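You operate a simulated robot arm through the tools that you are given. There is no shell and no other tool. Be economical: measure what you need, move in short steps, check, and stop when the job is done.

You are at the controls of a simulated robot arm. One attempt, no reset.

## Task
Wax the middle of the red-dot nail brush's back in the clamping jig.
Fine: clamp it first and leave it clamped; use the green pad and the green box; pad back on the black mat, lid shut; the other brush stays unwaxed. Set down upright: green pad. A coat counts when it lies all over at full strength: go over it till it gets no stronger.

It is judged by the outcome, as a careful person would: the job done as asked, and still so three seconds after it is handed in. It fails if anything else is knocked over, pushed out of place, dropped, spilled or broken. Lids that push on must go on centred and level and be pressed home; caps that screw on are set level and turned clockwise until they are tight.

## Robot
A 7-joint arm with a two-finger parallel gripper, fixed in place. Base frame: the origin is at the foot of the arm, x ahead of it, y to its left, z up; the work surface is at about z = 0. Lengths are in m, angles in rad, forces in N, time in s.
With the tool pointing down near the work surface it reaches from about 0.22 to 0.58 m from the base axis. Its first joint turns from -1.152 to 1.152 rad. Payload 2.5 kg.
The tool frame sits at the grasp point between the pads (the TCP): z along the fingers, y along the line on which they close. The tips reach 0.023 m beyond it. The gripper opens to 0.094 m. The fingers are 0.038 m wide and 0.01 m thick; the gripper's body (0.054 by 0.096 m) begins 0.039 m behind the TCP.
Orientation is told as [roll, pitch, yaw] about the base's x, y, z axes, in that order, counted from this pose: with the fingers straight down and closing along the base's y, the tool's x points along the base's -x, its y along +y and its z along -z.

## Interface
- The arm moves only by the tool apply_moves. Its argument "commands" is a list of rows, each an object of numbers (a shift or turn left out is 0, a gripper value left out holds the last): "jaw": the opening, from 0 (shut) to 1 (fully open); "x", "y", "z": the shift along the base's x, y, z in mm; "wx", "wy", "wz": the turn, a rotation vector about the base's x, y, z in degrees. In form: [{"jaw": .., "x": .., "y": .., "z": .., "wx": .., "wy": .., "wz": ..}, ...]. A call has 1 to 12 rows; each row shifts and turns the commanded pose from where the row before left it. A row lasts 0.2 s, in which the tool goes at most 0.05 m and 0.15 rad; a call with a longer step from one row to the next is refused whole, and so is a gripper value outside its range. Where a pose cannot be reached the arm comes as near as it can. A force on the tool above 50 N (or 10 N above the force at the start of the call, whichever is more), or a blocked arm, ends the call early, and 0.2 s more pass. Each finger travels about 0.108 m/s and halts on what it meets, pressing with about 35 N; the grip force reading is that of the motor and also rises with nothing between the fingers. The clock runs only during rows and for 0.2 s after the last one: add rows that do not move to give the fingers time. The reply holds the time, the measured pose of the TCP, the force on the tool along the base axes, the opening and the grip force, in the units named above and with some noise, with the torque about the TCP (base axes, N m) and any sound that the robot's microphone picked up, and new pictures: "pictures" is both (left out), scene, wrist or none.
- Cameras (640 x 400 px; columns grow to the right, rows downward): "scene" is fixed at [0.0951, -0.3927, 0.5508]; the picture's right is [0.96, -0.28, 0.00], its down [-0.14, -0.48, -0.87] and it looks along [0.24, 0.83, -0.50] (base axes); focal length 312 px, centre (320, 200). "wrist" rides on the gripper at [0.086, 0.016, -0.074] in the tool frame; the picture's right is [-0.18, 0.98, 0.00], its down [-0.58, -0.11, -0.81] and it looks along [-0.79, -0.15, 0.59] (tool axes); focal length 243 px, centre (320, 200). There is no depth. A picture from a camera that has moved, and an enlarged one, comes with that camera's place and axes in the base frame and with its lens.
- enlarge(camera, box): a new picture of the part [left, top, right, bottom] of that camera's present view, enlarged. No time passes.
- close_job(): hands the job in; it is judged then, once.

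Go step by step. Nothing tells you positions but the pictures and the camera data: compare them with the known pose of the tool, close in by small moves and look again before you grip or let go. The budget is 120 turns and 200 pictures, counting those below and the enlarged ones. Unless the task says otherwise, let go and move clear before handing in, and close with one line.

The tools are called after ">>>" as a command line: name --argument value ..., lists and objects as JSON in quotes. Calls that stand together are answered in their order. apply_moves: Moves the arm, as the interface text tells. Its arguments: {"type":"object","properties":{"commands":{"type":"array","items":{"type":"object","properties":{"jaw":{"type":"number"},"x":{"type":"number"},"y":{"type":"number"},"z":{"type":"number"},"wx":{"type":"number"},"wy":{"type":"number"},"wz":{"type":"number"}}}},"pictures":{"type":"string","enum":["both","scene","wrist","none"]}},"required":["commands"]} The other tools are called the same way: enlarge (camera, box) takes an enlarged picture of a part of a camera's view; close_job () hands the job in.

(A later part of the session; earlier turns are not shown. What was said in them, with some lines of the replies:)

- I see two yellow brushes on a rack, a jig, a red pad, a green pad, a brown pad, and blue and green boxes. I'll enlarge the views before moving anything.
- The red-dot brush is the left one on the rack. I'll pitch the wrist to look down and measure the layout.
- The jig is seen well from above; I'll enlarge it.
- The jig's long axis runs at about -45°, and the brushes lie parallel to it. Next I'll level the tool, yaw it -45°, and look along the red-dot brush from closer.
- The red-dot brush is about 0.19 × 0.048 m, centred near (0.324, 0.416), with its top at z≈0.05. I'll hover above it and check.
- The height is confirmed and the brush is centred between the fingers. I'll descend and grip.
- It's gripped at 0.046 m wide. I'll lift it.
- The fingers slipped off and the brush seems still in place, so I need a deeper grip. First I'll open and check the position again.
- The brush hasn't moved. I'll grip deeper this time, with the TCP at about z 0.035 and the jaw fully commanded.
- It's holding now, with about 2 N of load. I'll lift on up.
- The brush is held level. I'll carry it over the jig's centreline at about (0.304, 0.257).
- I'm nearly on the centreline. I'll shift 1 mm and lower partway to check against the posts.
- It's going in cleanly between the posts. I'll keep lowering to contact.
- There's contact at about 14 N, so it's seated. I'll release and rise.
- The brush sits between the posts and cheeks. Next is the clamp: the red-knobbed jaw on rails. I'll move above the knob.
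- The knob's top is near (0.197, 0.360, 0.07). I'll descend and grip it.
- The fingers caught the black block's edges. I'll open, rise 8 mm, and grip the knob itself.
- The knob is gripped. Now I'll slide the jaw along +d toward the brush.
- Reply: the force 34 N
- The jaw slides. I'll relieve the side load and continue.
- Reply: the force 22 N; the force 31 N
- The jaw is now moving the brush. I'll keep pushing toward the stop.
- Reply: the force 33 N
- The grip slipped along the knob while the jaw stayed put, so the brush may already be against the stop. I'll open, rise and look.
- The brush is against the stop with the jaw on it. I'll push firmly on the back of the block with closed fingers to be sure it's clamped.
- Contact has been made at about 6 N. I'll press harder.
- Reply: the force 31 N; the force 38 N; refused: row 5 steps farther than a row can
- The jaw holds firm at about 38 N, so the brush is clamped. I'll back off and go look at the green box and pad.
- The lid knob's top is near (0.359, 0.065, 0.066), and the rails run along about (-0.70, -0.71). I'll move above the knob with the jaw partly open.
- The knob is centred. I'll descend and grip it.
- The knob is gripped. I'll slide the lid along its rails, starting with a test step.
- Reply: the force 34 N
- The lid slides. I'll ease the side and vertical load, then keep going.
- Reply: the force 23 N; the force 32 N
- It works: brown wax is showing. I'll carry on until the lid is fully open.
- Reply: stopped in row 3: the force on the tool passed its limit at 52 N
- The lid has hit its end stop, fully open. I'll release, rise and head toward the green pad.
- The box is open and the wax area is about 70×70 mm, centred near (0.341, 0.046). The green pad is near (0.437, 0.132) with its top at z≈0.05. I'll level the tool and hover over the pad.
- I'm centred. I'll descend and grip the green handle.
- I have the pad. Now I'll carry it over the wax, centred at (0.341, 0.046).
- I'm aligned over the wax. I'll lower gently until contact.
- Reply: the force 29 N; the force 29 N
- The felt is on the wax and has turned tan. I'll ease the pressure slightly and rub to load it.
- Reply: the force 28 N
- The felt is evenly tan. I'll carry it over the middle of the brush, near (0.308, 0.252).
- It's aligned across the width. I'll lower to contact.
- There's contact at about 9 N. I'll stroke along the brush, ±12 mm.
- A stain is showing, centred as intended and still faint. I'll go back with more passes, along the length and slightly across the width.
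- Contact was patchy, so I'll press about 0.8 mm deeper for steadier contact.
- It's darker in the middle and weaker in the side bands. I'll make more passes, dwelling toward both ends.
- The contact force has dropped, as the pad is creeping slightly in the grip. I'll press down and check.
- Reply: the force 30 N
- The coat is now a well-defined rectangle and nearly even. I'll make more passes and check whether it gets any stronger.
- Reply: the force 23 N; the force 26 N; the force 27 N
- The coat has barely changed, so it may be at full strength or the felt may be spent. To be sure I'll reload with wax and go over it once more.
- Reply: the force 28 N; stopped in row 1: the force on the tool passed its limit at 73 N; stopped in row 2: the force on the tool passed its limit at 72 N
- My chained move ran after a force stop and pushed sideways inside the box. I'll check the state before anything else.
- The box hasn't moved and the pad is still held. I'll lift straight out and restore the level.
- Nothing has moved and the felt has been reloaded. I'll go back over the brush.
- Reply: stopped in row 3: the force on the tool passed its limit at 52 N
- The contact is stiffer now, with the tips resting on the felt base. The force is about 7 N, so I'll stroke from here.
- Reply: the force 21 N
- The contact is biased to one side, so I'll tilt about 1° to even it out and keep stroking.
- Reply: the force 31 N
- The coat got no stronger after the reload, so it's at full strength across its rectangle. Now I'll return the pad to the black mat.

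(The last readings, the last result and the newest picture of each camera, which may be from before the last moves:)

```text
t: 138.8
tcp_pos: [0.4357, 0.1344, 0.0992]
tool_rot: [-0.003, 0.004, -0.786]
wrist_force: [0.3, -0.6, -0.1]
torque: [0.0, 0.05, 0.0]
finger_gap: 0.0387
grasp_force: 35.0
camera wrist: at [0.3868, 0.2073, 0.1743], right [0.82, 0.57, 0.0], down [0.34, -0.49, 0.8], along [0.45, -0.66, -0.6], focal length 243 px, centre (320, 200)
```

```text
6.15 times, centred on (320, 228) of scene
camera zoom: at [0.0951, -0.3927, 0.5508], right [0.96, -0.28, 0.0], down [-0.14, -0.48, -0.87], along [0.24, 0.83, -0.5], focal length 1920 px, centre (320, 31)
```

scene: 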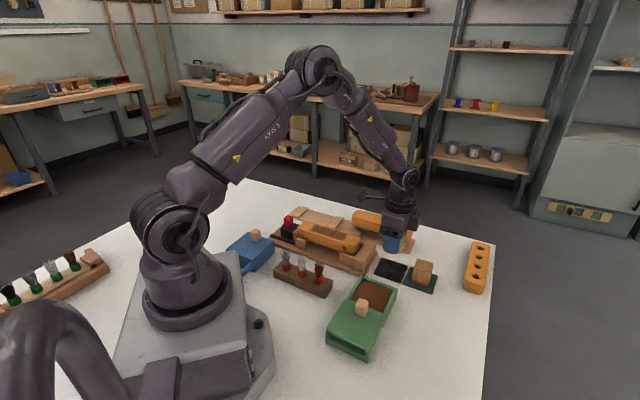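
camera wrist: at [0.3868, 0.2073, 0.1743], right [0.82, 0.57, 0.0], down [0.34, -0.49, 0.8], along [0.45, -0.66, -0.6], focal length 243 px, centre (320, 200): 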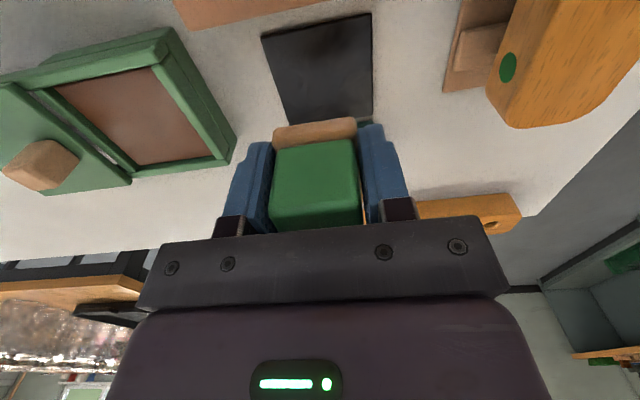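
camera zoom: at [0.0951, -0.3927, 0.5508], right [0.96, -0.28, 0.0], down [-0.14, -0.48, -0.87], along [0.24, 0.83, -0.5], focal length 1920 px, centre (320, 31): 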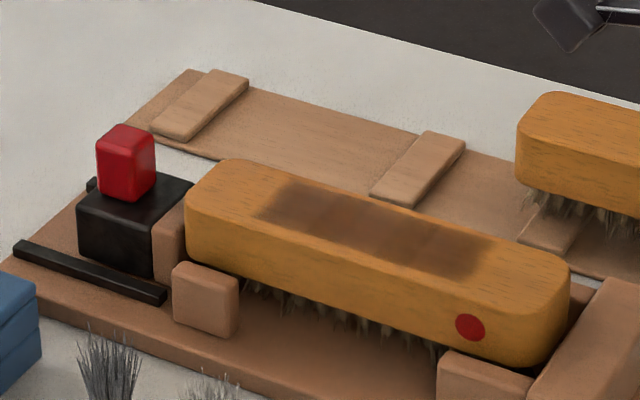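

The coat looks even and central. I'll lower the pad onto the mat.

>>> apply_moves --commands '[{"z": -25, "x": 1}, {"z": -20}, {"z": -15}, {}]' --pictures "none"

>>> enlarge --camera "scene" --box '[350, 200, 450, 300]'

```text
t: 139.8
tcp_pos: [0.4379, 0.134, 0.0402]
tool_rot: [-0.003, 0.005, -0.786]
wrist_force: [-0.2, -0.8, -0.7]
torque: [0.01, -0.02, -0.03]
finger_gap: 0.0388
grasp_force: 35.2
```

```text
4.00 times, centred on (400, 250) of scene
camera zoom: at [0.0951, -0.3927, 0.5508], right [0.96, -0.28, 0.0], down [-0.14, -0.48, -0.87], along [0.24, 0.83, -0.5], focal length 1248 px, centre (0, 0)
```

zoom: 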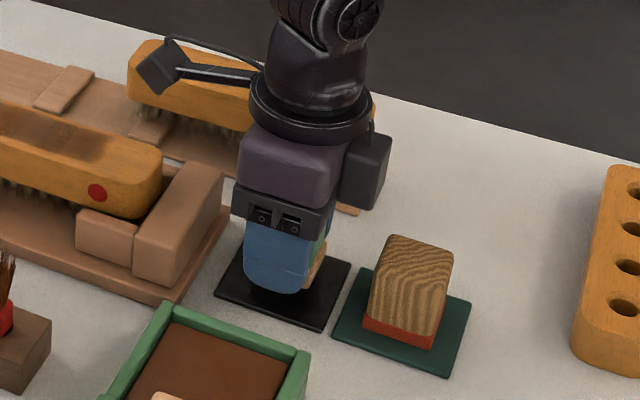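

>>> apply_moves --commands '[{"z": -3}, {"z": -3}, {"z": -1}, {}]' --pictures "none"

```text
t: 140.8
tcp_pos: [0.4379, 0.1352, 0.0333]
tool_rot: [-0.004, 0.005, -0.787]
wrist_force: [0.2, -0.3, -1.0]
torque: [0.02, 0.02, 0.01]
finger_gap: 0.0386
grasp_force: 35.1
```

>>> apply_moves --commands '[{"z": -0.8}, {"z": -0.8}, {}]' --pictures "none"

```text
t: 141.6
tcp_pos: [0.4376, 0.1349, 0.033]
tool_rot: [-0.005, 0.005, -0.786]
wrist_force: [0.6, 0.1, -0.7]
torque: [-0.03, 0.01, 0.01]
finger_gap: 0.0385
grasp_force: 34.7
```

>>> apply_moves --commands '[{"z": -0.8}, {}]' --pictures "none"

```text
t: 142.2
tcp_pos: [0.4379, 0.1331, 0.0325]
tool_rot: [-0.003, 0.006, -0.784]
wrist_force: [-0.5, 0.4, -0.5]
torque: [0.04, 0.01, 0.02]
finger_gap: 0.0389
grasp_force: 34.6
```

>>> apply_moves --commands '[{"z": -0.8}, {"z": -0.5}, {}]' --pictures "none"

```text
t: 143.0
tcp_pos: [0.4375, 0.1344, 0.0306]
tool_rot: [-0.004, 0.006, -0.785]
wrist_force: [-0.1, 0.4, -1.1]
torque: [-0.02, 0.01, 0.02]
finger_gap: 0.0386
grasp_force: 34.9
```

>>> apply_moves --commands '[{"z": -0.5}, {"z": -0.5}, {}]' --pictures "none"

```text
t: 143.8
tcp_pos: [0.4377, 0.1329, 0.031]
tool_rot: [-0.002, 0.006, -0.784]
wrist_force: [-0.5, -1.1, -0.8]
torque: [-0.02, -0.02, -0.02]
finger_gap: 0.0388
grasp_force: 34.6
```

>>> apply_moves --commands '[{"z": -0.6}, {"z": -0.4}, {}]' --pictures "none"

>>> enlarge --camera "scene" --box '[370, 230, 430, 290]'

```text
t: 144.6
tcp_pos: [0.4378, 0.1336, 0.0296]
tool_rot: [-0.003, 0.006, -0.786]
wrist_force: [-0.3, 0.1, -0.6]
torque: [0.02, -0.01, 0.0]
finger_gap: 0.0388
grasp_force: 34.6
```

```text
6.67 times, centred on (400, 260) of scene
camera zoom: at [0.0951, -0.3927, 0.5508], right [0.96, -0.28, 0.0], down [-0.14, -0.48, -0.87], along [0.24, 0.83, -0.5], focal length 2080 px, centre (-213, -200)
```

zoom: 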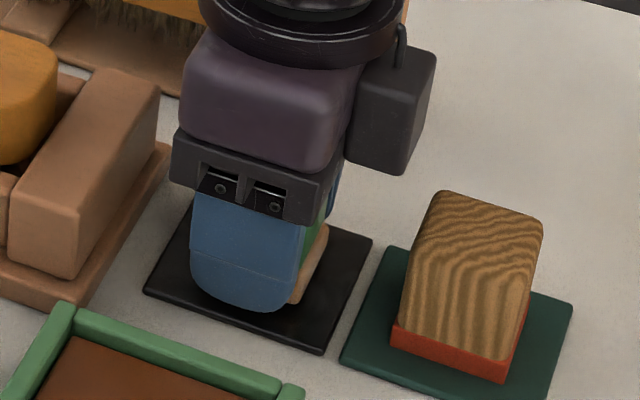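

Nearly down. I'll make a couple more small steps.

>>> apply_moves --commands '[{"z": -0.6}, {"z": -0.4}, {}]' --pictures "none"

```text
t: 145.4
tcp_pos: [0.4377, 0.1347, 0.0278]
tool_rot: [-0.005, 0.005, -0.786]
wrist_force: [-0.6, 0.2, 0.7]
torque: [0.03, 0.03, 0.01]
finger_gap: 0.0387
grasp_force: 35.0
```

>>> apply_moves --commands '[{"z": -0.4}, {"z": -0.4}, {}]' --pictures "none"

```text
t: 146.2
tcp_pos: [0.4381, 0.1347, 0.0266]
tool_rot: [-0.004, 0.004, -0.786]
wrist_force: [-1.1, -0.9, 1.0]
torque: [-0.02, -0.05, -0.03]
finger_gap: 0.0388
grasp_force: 35.3
```

>>> apply_moves --commands '[{"z": -0.5}, {}]' --pictures "none"

```text
t: 146.8
tcp_pos: [0.437, 0.1357, 0.0273]
tool_rot: [-0.001, 0.007, -0.784]
wrist_force: [-0.9, -0.4, 0.1]
torque: [0.0, -0.03, 0.04]
finger_gap: 0.0386
grasp_force: 35.1
```

>>> apply_moves --commands '[{"z": -0.6}, {}]' --pictures "none"

>>> enlarge --camera "scene" --box '[370, 230, 430, 290]'

```text
t: 147.4
tcp_pos: [0.4375, 0.1347, 0.0276]
tool_rot: [-0.004, 0.005, -0.787]
wrist_force: [-2.9, 0.8, 6.1]
torque: [0.03, -0.13, 0.06]
finger_gap: 0.0389
grasp_force: 34.5
```

```text
6.67 times, centred on (400, 260) of scene
camera zoom: at [0.0951, -0.3927, 0.5508], right [0.96, -0.28, 0.0], down [-0.14, -0.48, -0.87], along [0.24, 0.83, -0.5], focal length 2080 px, centre (-213, -200)
```

zoom: 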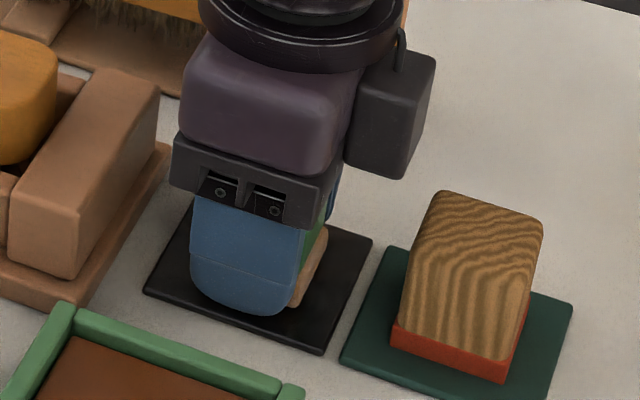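

Contact at about 6 N, so it's down. I'll release, opening only partway to stay on the mat side, and rise.

>>> apply_moves --commands '[{"jaw": 0.5}, {"jaw": 0.7}, {"jaw": 0.8}, {"z": 15}, {"z": 30}, {"z": 40}, {"z": 30}, {}]' --pictures "both"

>>> enlarge --camera "scene" --box '[360, 220, 450, 300]'

```text
t: 147.9
tcp_pos: [0.4332, 0.1309, 0.028]
tool_rot: [-0.021, 0.013, -0.789]
wrist_force: [-20.8, -10.2, 24.3]
torque: [0.08, -0.36, -0.11]
finger_gap: 0.0552
grasp_force: 0.1
stopped in row 2: the force on the tool passed its limit at 59 N (the readings are from after the stop); the commanded pose is now the measured one
camera wrist: at [0.3867, 0.203, 0.1027], right [0.83, 0.56, -0.02], down [0.35, -0.48, 0.8], along [0.44, -0.67, -0.6], focal length 243 px, centre (320, 200)
```

scene: 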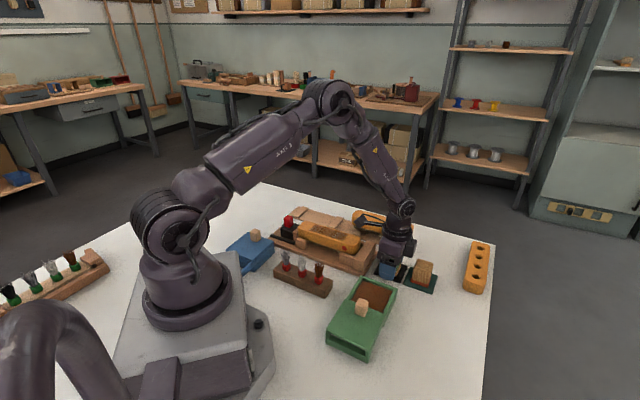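
wrist: 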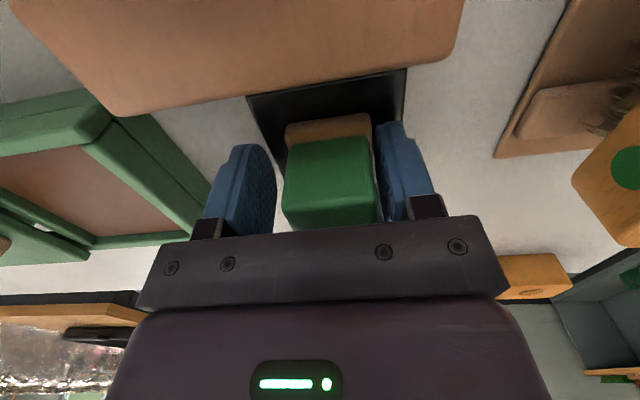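

```text
5.00 times, centred on (405, 260) of scene
camera zoom: at [0.095, -0.3927, 0.5508], right [0.96, -0.28, 0.0], down [-0.14, -0.48, -0.87], along [0.24, 0.83, -0.5], focal length 1560 px, centre (-105, -100)
```

zoom: 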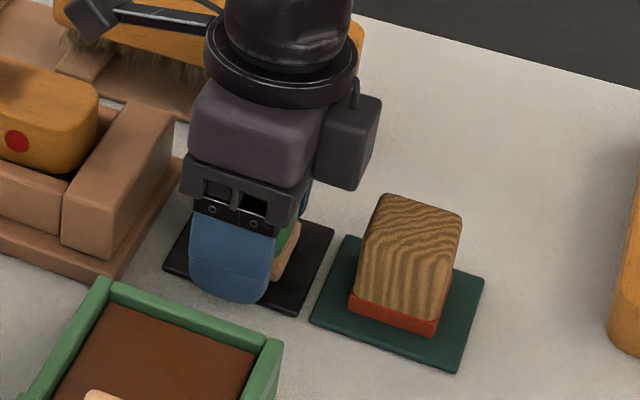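

One fingertip caught on the mat or the felt edge. I'll lift carefully in small steps.

>>> apply_moves --commands '[{"z": 1.5, "jaw": 0.6}, {"z": 1.5}, {}]' --pictures "wrist"

```text
t: 148.7
tcp_pos: [0.4349, 0.1316, 0.0311]
tool_rot: [-0.016, 0.01, -0.788]
wrist_force: [0.8, -0.9, -1.0]
torque: [0.03, 0.01, -0.02]
finger_gap: 0.0568
grasp_force: 0.1
camera wrist: at [0.3877, 0.2045, 0.1052], right [0.83, 0.56, -0.02], down [0.35, -0.49, 0.8], along [0.44, -0.67, -0.6], focal length 243 px, centre (320, 200)
```

wrist: 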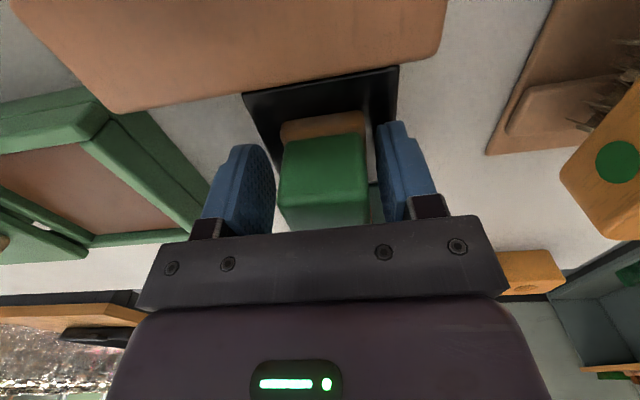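

Free of load, and the pad stands on the mat. I'll open further and rise.

>>> apply_moves --commands '[{"z": 2, "jaw": 0.75}, {"jaw": 0.75}, {"z": 10}, {"z": 25}, {"z": 40}, {"z": 30, "wx": 0.9, "wy": -0.6}, {}]' --pictures "both"

>>> enlarge --camera "scene" --box '[360, 220, 450, 300]'

>>> enlarge --camera "wrist" --box '[200, 0, 440, 180]'

```text
t: 150.3
tcp_pos: [0.4361, 0.1302, 0.1382]
tool_rot: [0.002, 0.014, -0.788]
wrist_force: [0.6, 0.2, 0.5]
torque: [0.01, -0.03, -0.01]
finger_gap: 0.0706
grasp_force: 0.0
camera wrist: at [0.387, 0.2033, 0.214], right [0.83, 0.56, 0.0], down [0.34, -0.5, 0.8], along [0.45, -0.66, -0.6], focal length 243 px, centre (320, 200)
```

scene: 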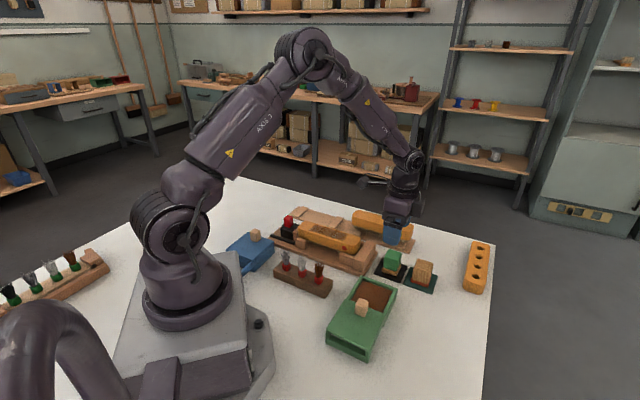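
wrist: 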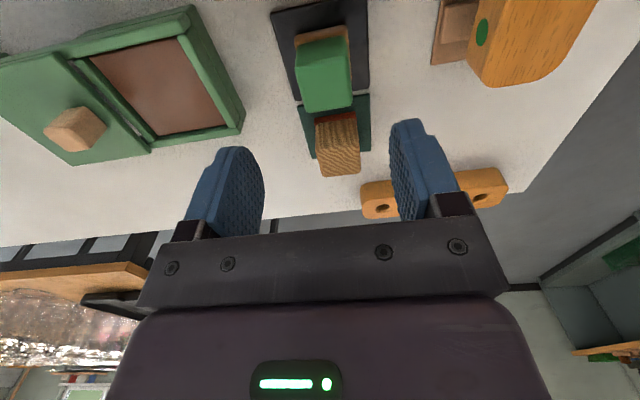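

```text
5.00 times, centred on (405, 260) of scene
camera zoom: at [0.0951, -0.3927, 0.5508], right [0.96, -0.28, 0.0], down [-0.14, -0.48, -0.87], along [0.24, 0.83, -0.5], focal length 1560 px, centre (-105, -100)
```

zoom: 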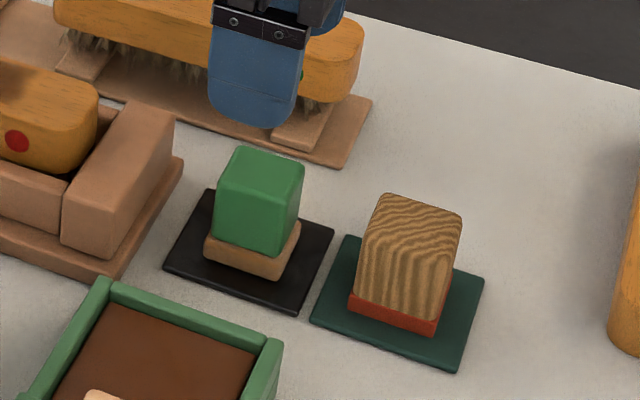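

```text
2.22 times, centred on (320, 90) of wrist
camera zoom: at [0.387, 0.2033, 0.214], right [0.83, 0.56, 0.0], down [0.34, -0.5, 0.8], along [0.45, -0.66, -0.6], focal length 539 px, centre (320, 444)
```

zoom: 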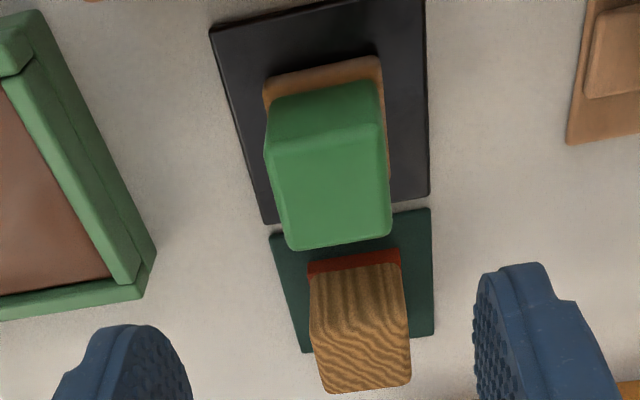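

The pad stands upright on the black mat. Now I'll close the lid, starting by moving above its knob near (0.294, 0.002).

>>> apply_moves --commands '[{"x": -28, "y": -26, "wy": -0.7}, {"x": -28, "y": -26}, {"x": -28, "y": -26}, {"x": -29, "y": -26}, {"x": -29, "y": -25, "jaw": 0.65}, {}, {"z": -20}, {}]' --pictures "both"

>>> enlarge --camera "scene" --box '[310, 220, 430, 370]'

```text
t: 152.1
tcp_pos: [0.2932, 0.0019, 0.116]
tool_rot: [0.014, 0.005, -0.787]
wrist_force: [0.1, -0.3, -0.2]
torque: [-0.01, -0.02, 0.02]
finger_gap: 0.0612
grasp_force: 0.1
camera wrist: at [0.2441, 0.0747, 0.1908], right [0.83, 0.56, 0.01], down [0.33, -0.5, 0.8], along [0.46, -0.66, -0.6], focal length 243 px, centre (320, 200)
```

scene: 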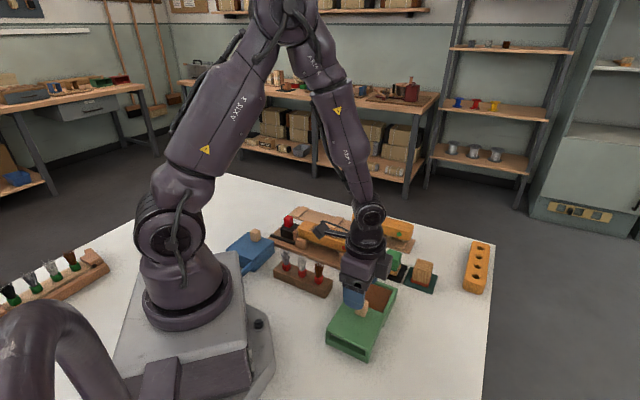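
wrist: 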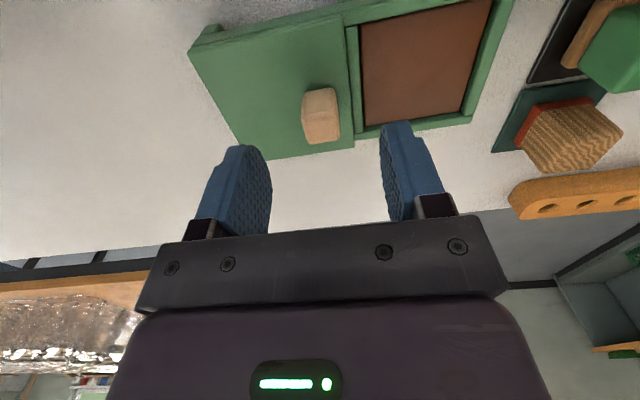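

```text
2.67 times, centred on (370, 295) of scene
camera zoom: at [0.0951, -0.3927, 0.5508], right [0.96, -0.28, 0.0], down [-0.14, -0.48, -0.87], along [0.24, 0.83, -0.5], focal length 832 px, centre (187, -53)
```

zoom: 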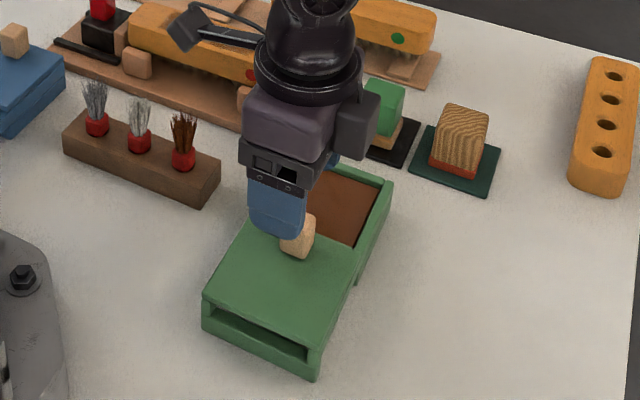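

>>> apply_moves --commands '[{"wx": -0.8, "wy": -0.3, "z": -15}, {"z": -15}, {"z": -13}, {"jaw": 0.3}, {"jaw": 0}, {"jaw": 0}, {"jaw": 0}, {}]' --pictures "none"

```text
t: 153.9
tcp_pos: [0.2936, 0.0019, 0.0736]
tool_rot: [0.006, -0.008, -0.785]
wrist_force: [7.2, 5.7, -14.4]
torque: [-0.31, 0.05, 0.17]
finger_gap: 0.0216
grasp_force: 44.7
```

The knob is gripped. I'll slide the lid back toward closed.

>>> apply_moves --commands '[{"x": 3.5, "y": 3.5, "z": -0.3}, {"x": 3.5, "y": 3.6}, {"x": 3.5, "y": 3.6}, {"x": 3.5, "y": 3.6}, {}]' --pictures "none"

```text
t: 155.1
tcp_pos: [0.3078, 0.0167, 0.0747]
tool_rot: [0.006, -0.01, -0.788]
wrist_force: [5.2, -5.5, 9.0]
torque: [0.26, 0.97, 0.45]
finger_gap: 0.0214
grasp_force: 45.1
```

>>> apply_moves --commands '[{"x": 3.6, "y": 3.5, "z": 0.2, "wx": -0.3, "wy": 0.5}, {"x": 3.6, "y": 3.5}, {"x": 3.6, "y": 3.6}, {"x": 3.6, "y": 3.6}, {"x": 3.6, "y": 3.6}, {}]' --pictures "none"

>>> enlarge --camera "scene" --box '[310, 220, 430, 370]'

```text
t: 156.5
tcp_pos: [0.325, 0.0336, 0.0754]
tool_rot: [-0.006, -0.005, -0.788]
wrist_force: [-0.2, 1.2, 7.4]
torque: [0.18, -0.3, 0.23]
finger_gap: 0.0213
grasp_force: 44.5
```

```text
2.67 times, centred on (370, 295) of scene
camera zoom: at [0.0951, -0.3927, 0.5508], right [0.96, -0.28, 0.0], down [-0.14, -0.48, -0.87], along [0.24, 0.83, -0.5], focal length 832 px, centre (187, -53)
```

zoom: 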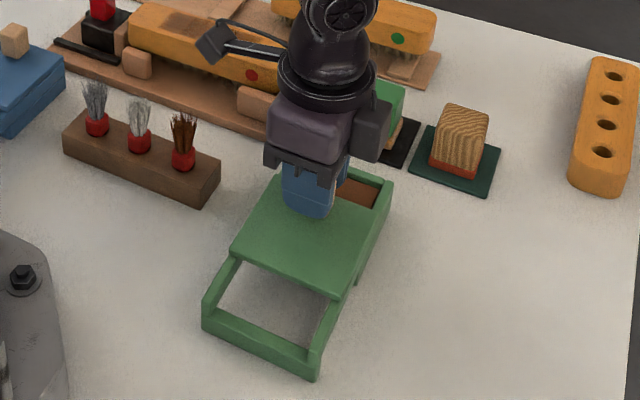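

>>> apply_moves --commands '[{"x": 3.6, "y": 3.5}, {"x": 3.6, "y": 3.5}, {"x": 3.6, "y": 3.5}, {"x": 3.6, "y": 3.5}, {"x": 3.6, "y": 3.5}, {"x": 3.6, "y": 3.5}, {}]' --pictures "none"

```text
t: 158.1
tcp_pos: [0.3463, 0.056, 0.0734]
tool_rot: [-0.007, -0.006, -0.788]
wrist_force: [-2.7, 3.3, 6.0]
torque: [0.44, 0.11, 0.22]
finger_gap: 0.0214
grasp_force: 45.0
```

>>> apply_moves --commands '[{"x": 3.6, "y": 3.4}, {"x": 3.6, "y": 3.4}, {"x": 3.4, "y": 3.4}, {}]' --pictures "none"

>>> enlarge --camera "scene" --box '[310, 220, 430, 370]'

```text
t: 159.1
tcp_pos: [0.357, 0.0664, 0.0742]
tool_rot: [-0.003, -0.003, -0.786]
wrist_force: [-14.7, 14.1, 25.6]
torque: [0.03, -0.17, -0.02]
finger_gap: 0.0219
grasp_force: 45.4
```

```text
2.67 times, centred on (370, 295) of scene
camera zoom: at [0.095, -0.3927, 0.5508], right [0.96, -0.28, 0.0], down [-0.14, -0.48, -0.87], along [0.24, 0.83, -0.5], focal length 832 px, centre (187, -53)
```

zoom: 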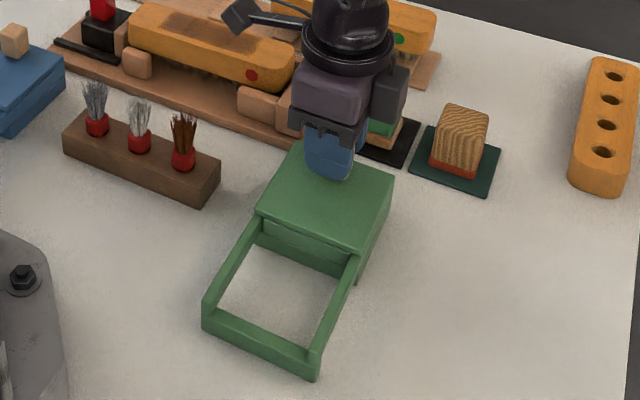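

It looks almost shut. I'll ease the side load and push gently until it stops.

>>> apply_moves --commands '[{"x": -0.6, "y": 0.6, "z": 0.5}, {"x": 1.2, "y": 1.2}, {"x": 1, "y": 1}, {}]' --pictures "none"

```text
t: 160.1
tcp_pos: [0.3572, 0.0682, 0.075]
tool_rot: [-0.009, -0.005, -0.789]
wrist_force: [-14.8, -2.0, 1.1]
torque: [-0.42, -0.95, 0.2]
finger_gap: 0.0214
grasp_force: 44.5
```

>>> apply_moves --commands '[{"x": 0.8, "y": 0.8}, {"x": 0.5, "y": 0.5}, {}]' --pictures "none"

```text
t: 160.9
tcp_pos: [0.3587, 0.0674, 0.0746]
tool_rot: [-0.009, -0.006, -0.79]
wrist_force: [-17.7, -20.0, 2.3]
torque: [0.38, 0.13, 0.39]
finger_gap: 0.0214
grasp_force: 44.8
```

It's against its stop at about 27 N, where it started, so the lid is shut. I'll release and rise.

>>> apply_moves --commands '[{"x": -0.7, "y": -0.7}, {"jaw": 0.3}, {"jaw": 0.5}, {"jaw": 0.6}, {"z": 25}, {"z": 40}, {"z": 45}, {"x": -30, "y": 10}, {"x": -30, "y": 10}, {}]' --pictures "both"

>>> enlarge --camera "scene" --box '[310, 220, 450, 370]'

>>> enlarge --camera "scene" --box '[270, 195, 370, 260]'

```text
t: 163.1
tcp_pos: [0.3001, 0.0874, 0.185]
tool_rot: [-0.002, -0.006, -0.786]
wrist_force: [0.2, -0.4, 0.7]
torque: [0.02, 0.0, 0.0]
finger_gap: 0.0566
grasp_force: 0.0
camera wrist: at [0.2502, 0.1614, 0.2588], right [0.83, 0.56, 0.0], down [0.33, -0.48, 0.81], along [0.45, -0.67, -0.59], focal length 243 px, centre (320, 200)
```

scene: 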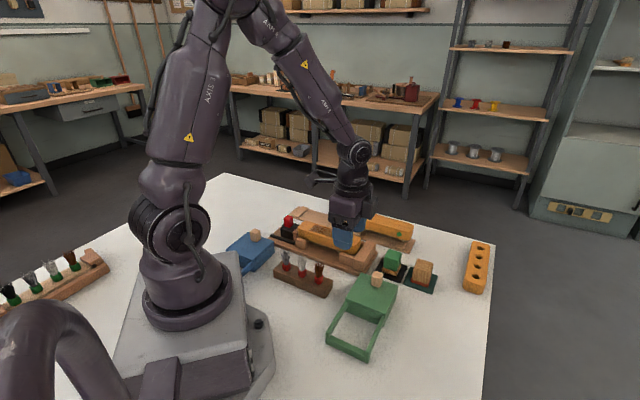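
wrist: 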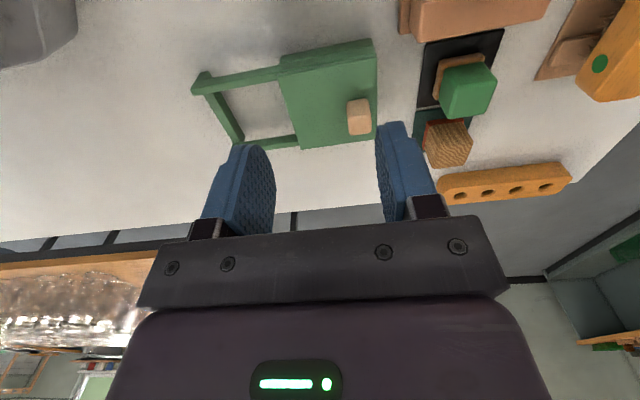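

```text
2.67 times, centred on (380, 295) of scene
camera zoom: at [0.0951, -0.3927, 0.5508], right [0.96, -0.28, 0.0], down [-0.14, -0.48, -0.87], along [0.24, 0.83, -0.5], focal length 832 px, centre (160, -53)
```

zoom: 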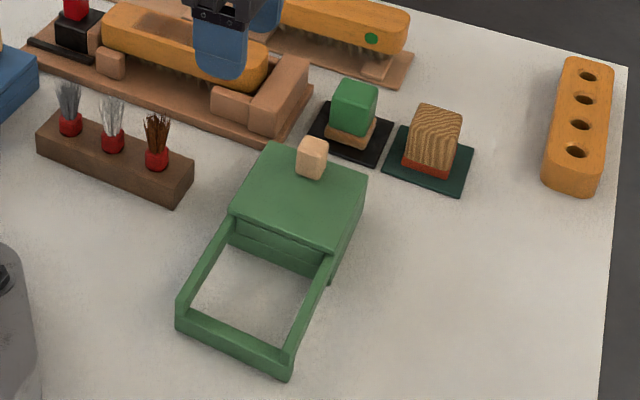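

```text
6.15 times, centred on (320, 228) of scene
camera zoom: at [0.0951, -0.3927, 0.5508], right [0.96, -0.28, 0.0], down [-0.14, -0.48, -0.87], along [0.24, 0.83, -0.5], focal length 1920 px, centre (320, 31)
```

zoom: 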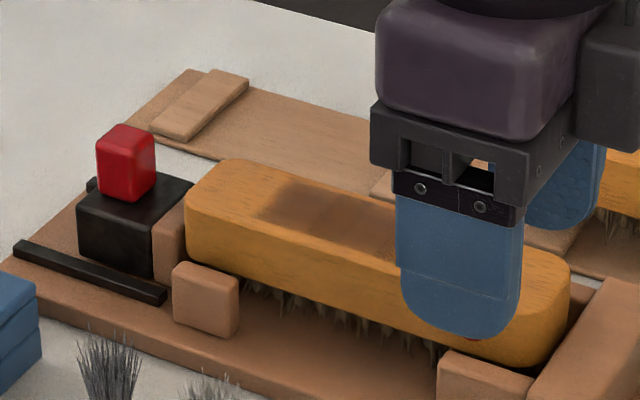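

The lid is shut exactly as at the start, and the pad is on its mat. I'll take one last overhead look at the coat.

>>> apply_moves --commands '[{"x": -5, "y": 40, "z": 20}, {"x": -5, "y": 40}, {"x": -5, "y": 40}, {"x": -10, "y": 40}, {"x": -10, "y": 30}, {"wx": 5, "wy": 5}, {"wx": 5, "wy": 5}, {}]' --pictures "none"

>>> enlarge --camera "wrist" --box '[200, 0, 440, 200]'

>>> enlarge --camera "scene" --box '[305, 212, 355, 247]'

```text
t: 164.9
tcp_pos: [0.2659, 0.2785, 0.2028]
tool_rot: [-0.005, 0.244, -0.788]
wrist_force: [-0.5, 0.7, 0.3]
torque: [0.0, 0.01, 0.01]
finger_gap: 0.0564
grasp_force: 0.1
```

```text
2.00 times, centred on (320, 100) of wrist
camera zoom: at [0.2305, 0.337, 0.2958], right [0.82, 0.57, -0.05], down [0.46, -0.61, 0.64], along [0.34, -0.55, -0.76], focal length 485 px, centre (320, 400)
```

zoom: 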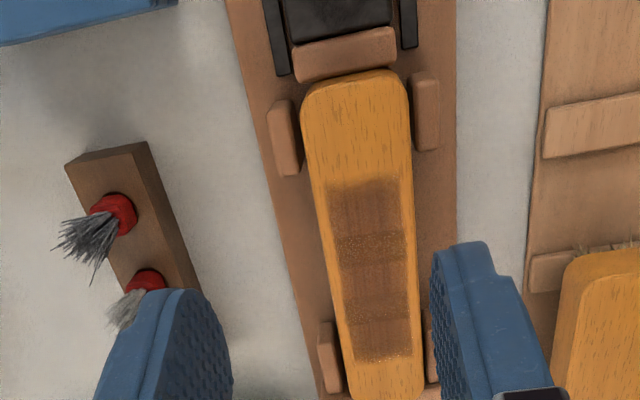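

```text
11.43 times, centred on (330, 230) of scene
camera zoom: at [0.0951, -0.3927, 0.5508], right [0.96, -0.28, 0.0], down [-0.14, -0.48, -0.87], along [0.24, 0.83, -0.5], focal length 3566 px, centre (206, -137)
```

zoom: 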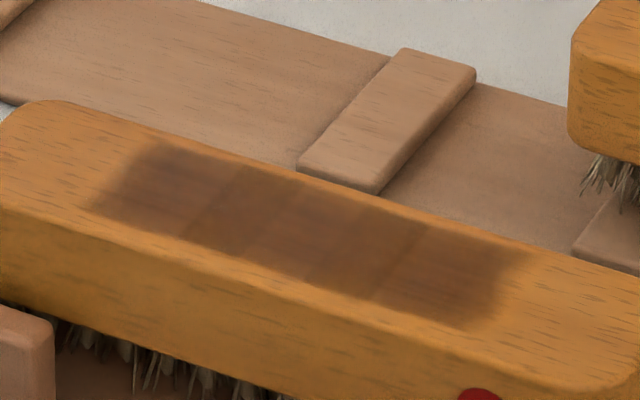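

The coat is a full, even rectangle over the middle, with no bare patches. The brush is clamped, the lid is shut, and the arm is clear. I'm handing the job in.

>>> close_job

```text
The job is handed in.
```

The middle of the red-dot brush's back is waxed to full strength: it got no darker after I reloaded the pad and went over it again. The brush is still clamped in the jig, the green pad stands upright on the black mat, the green box's lid is shut, and the other brush is unwaxed.
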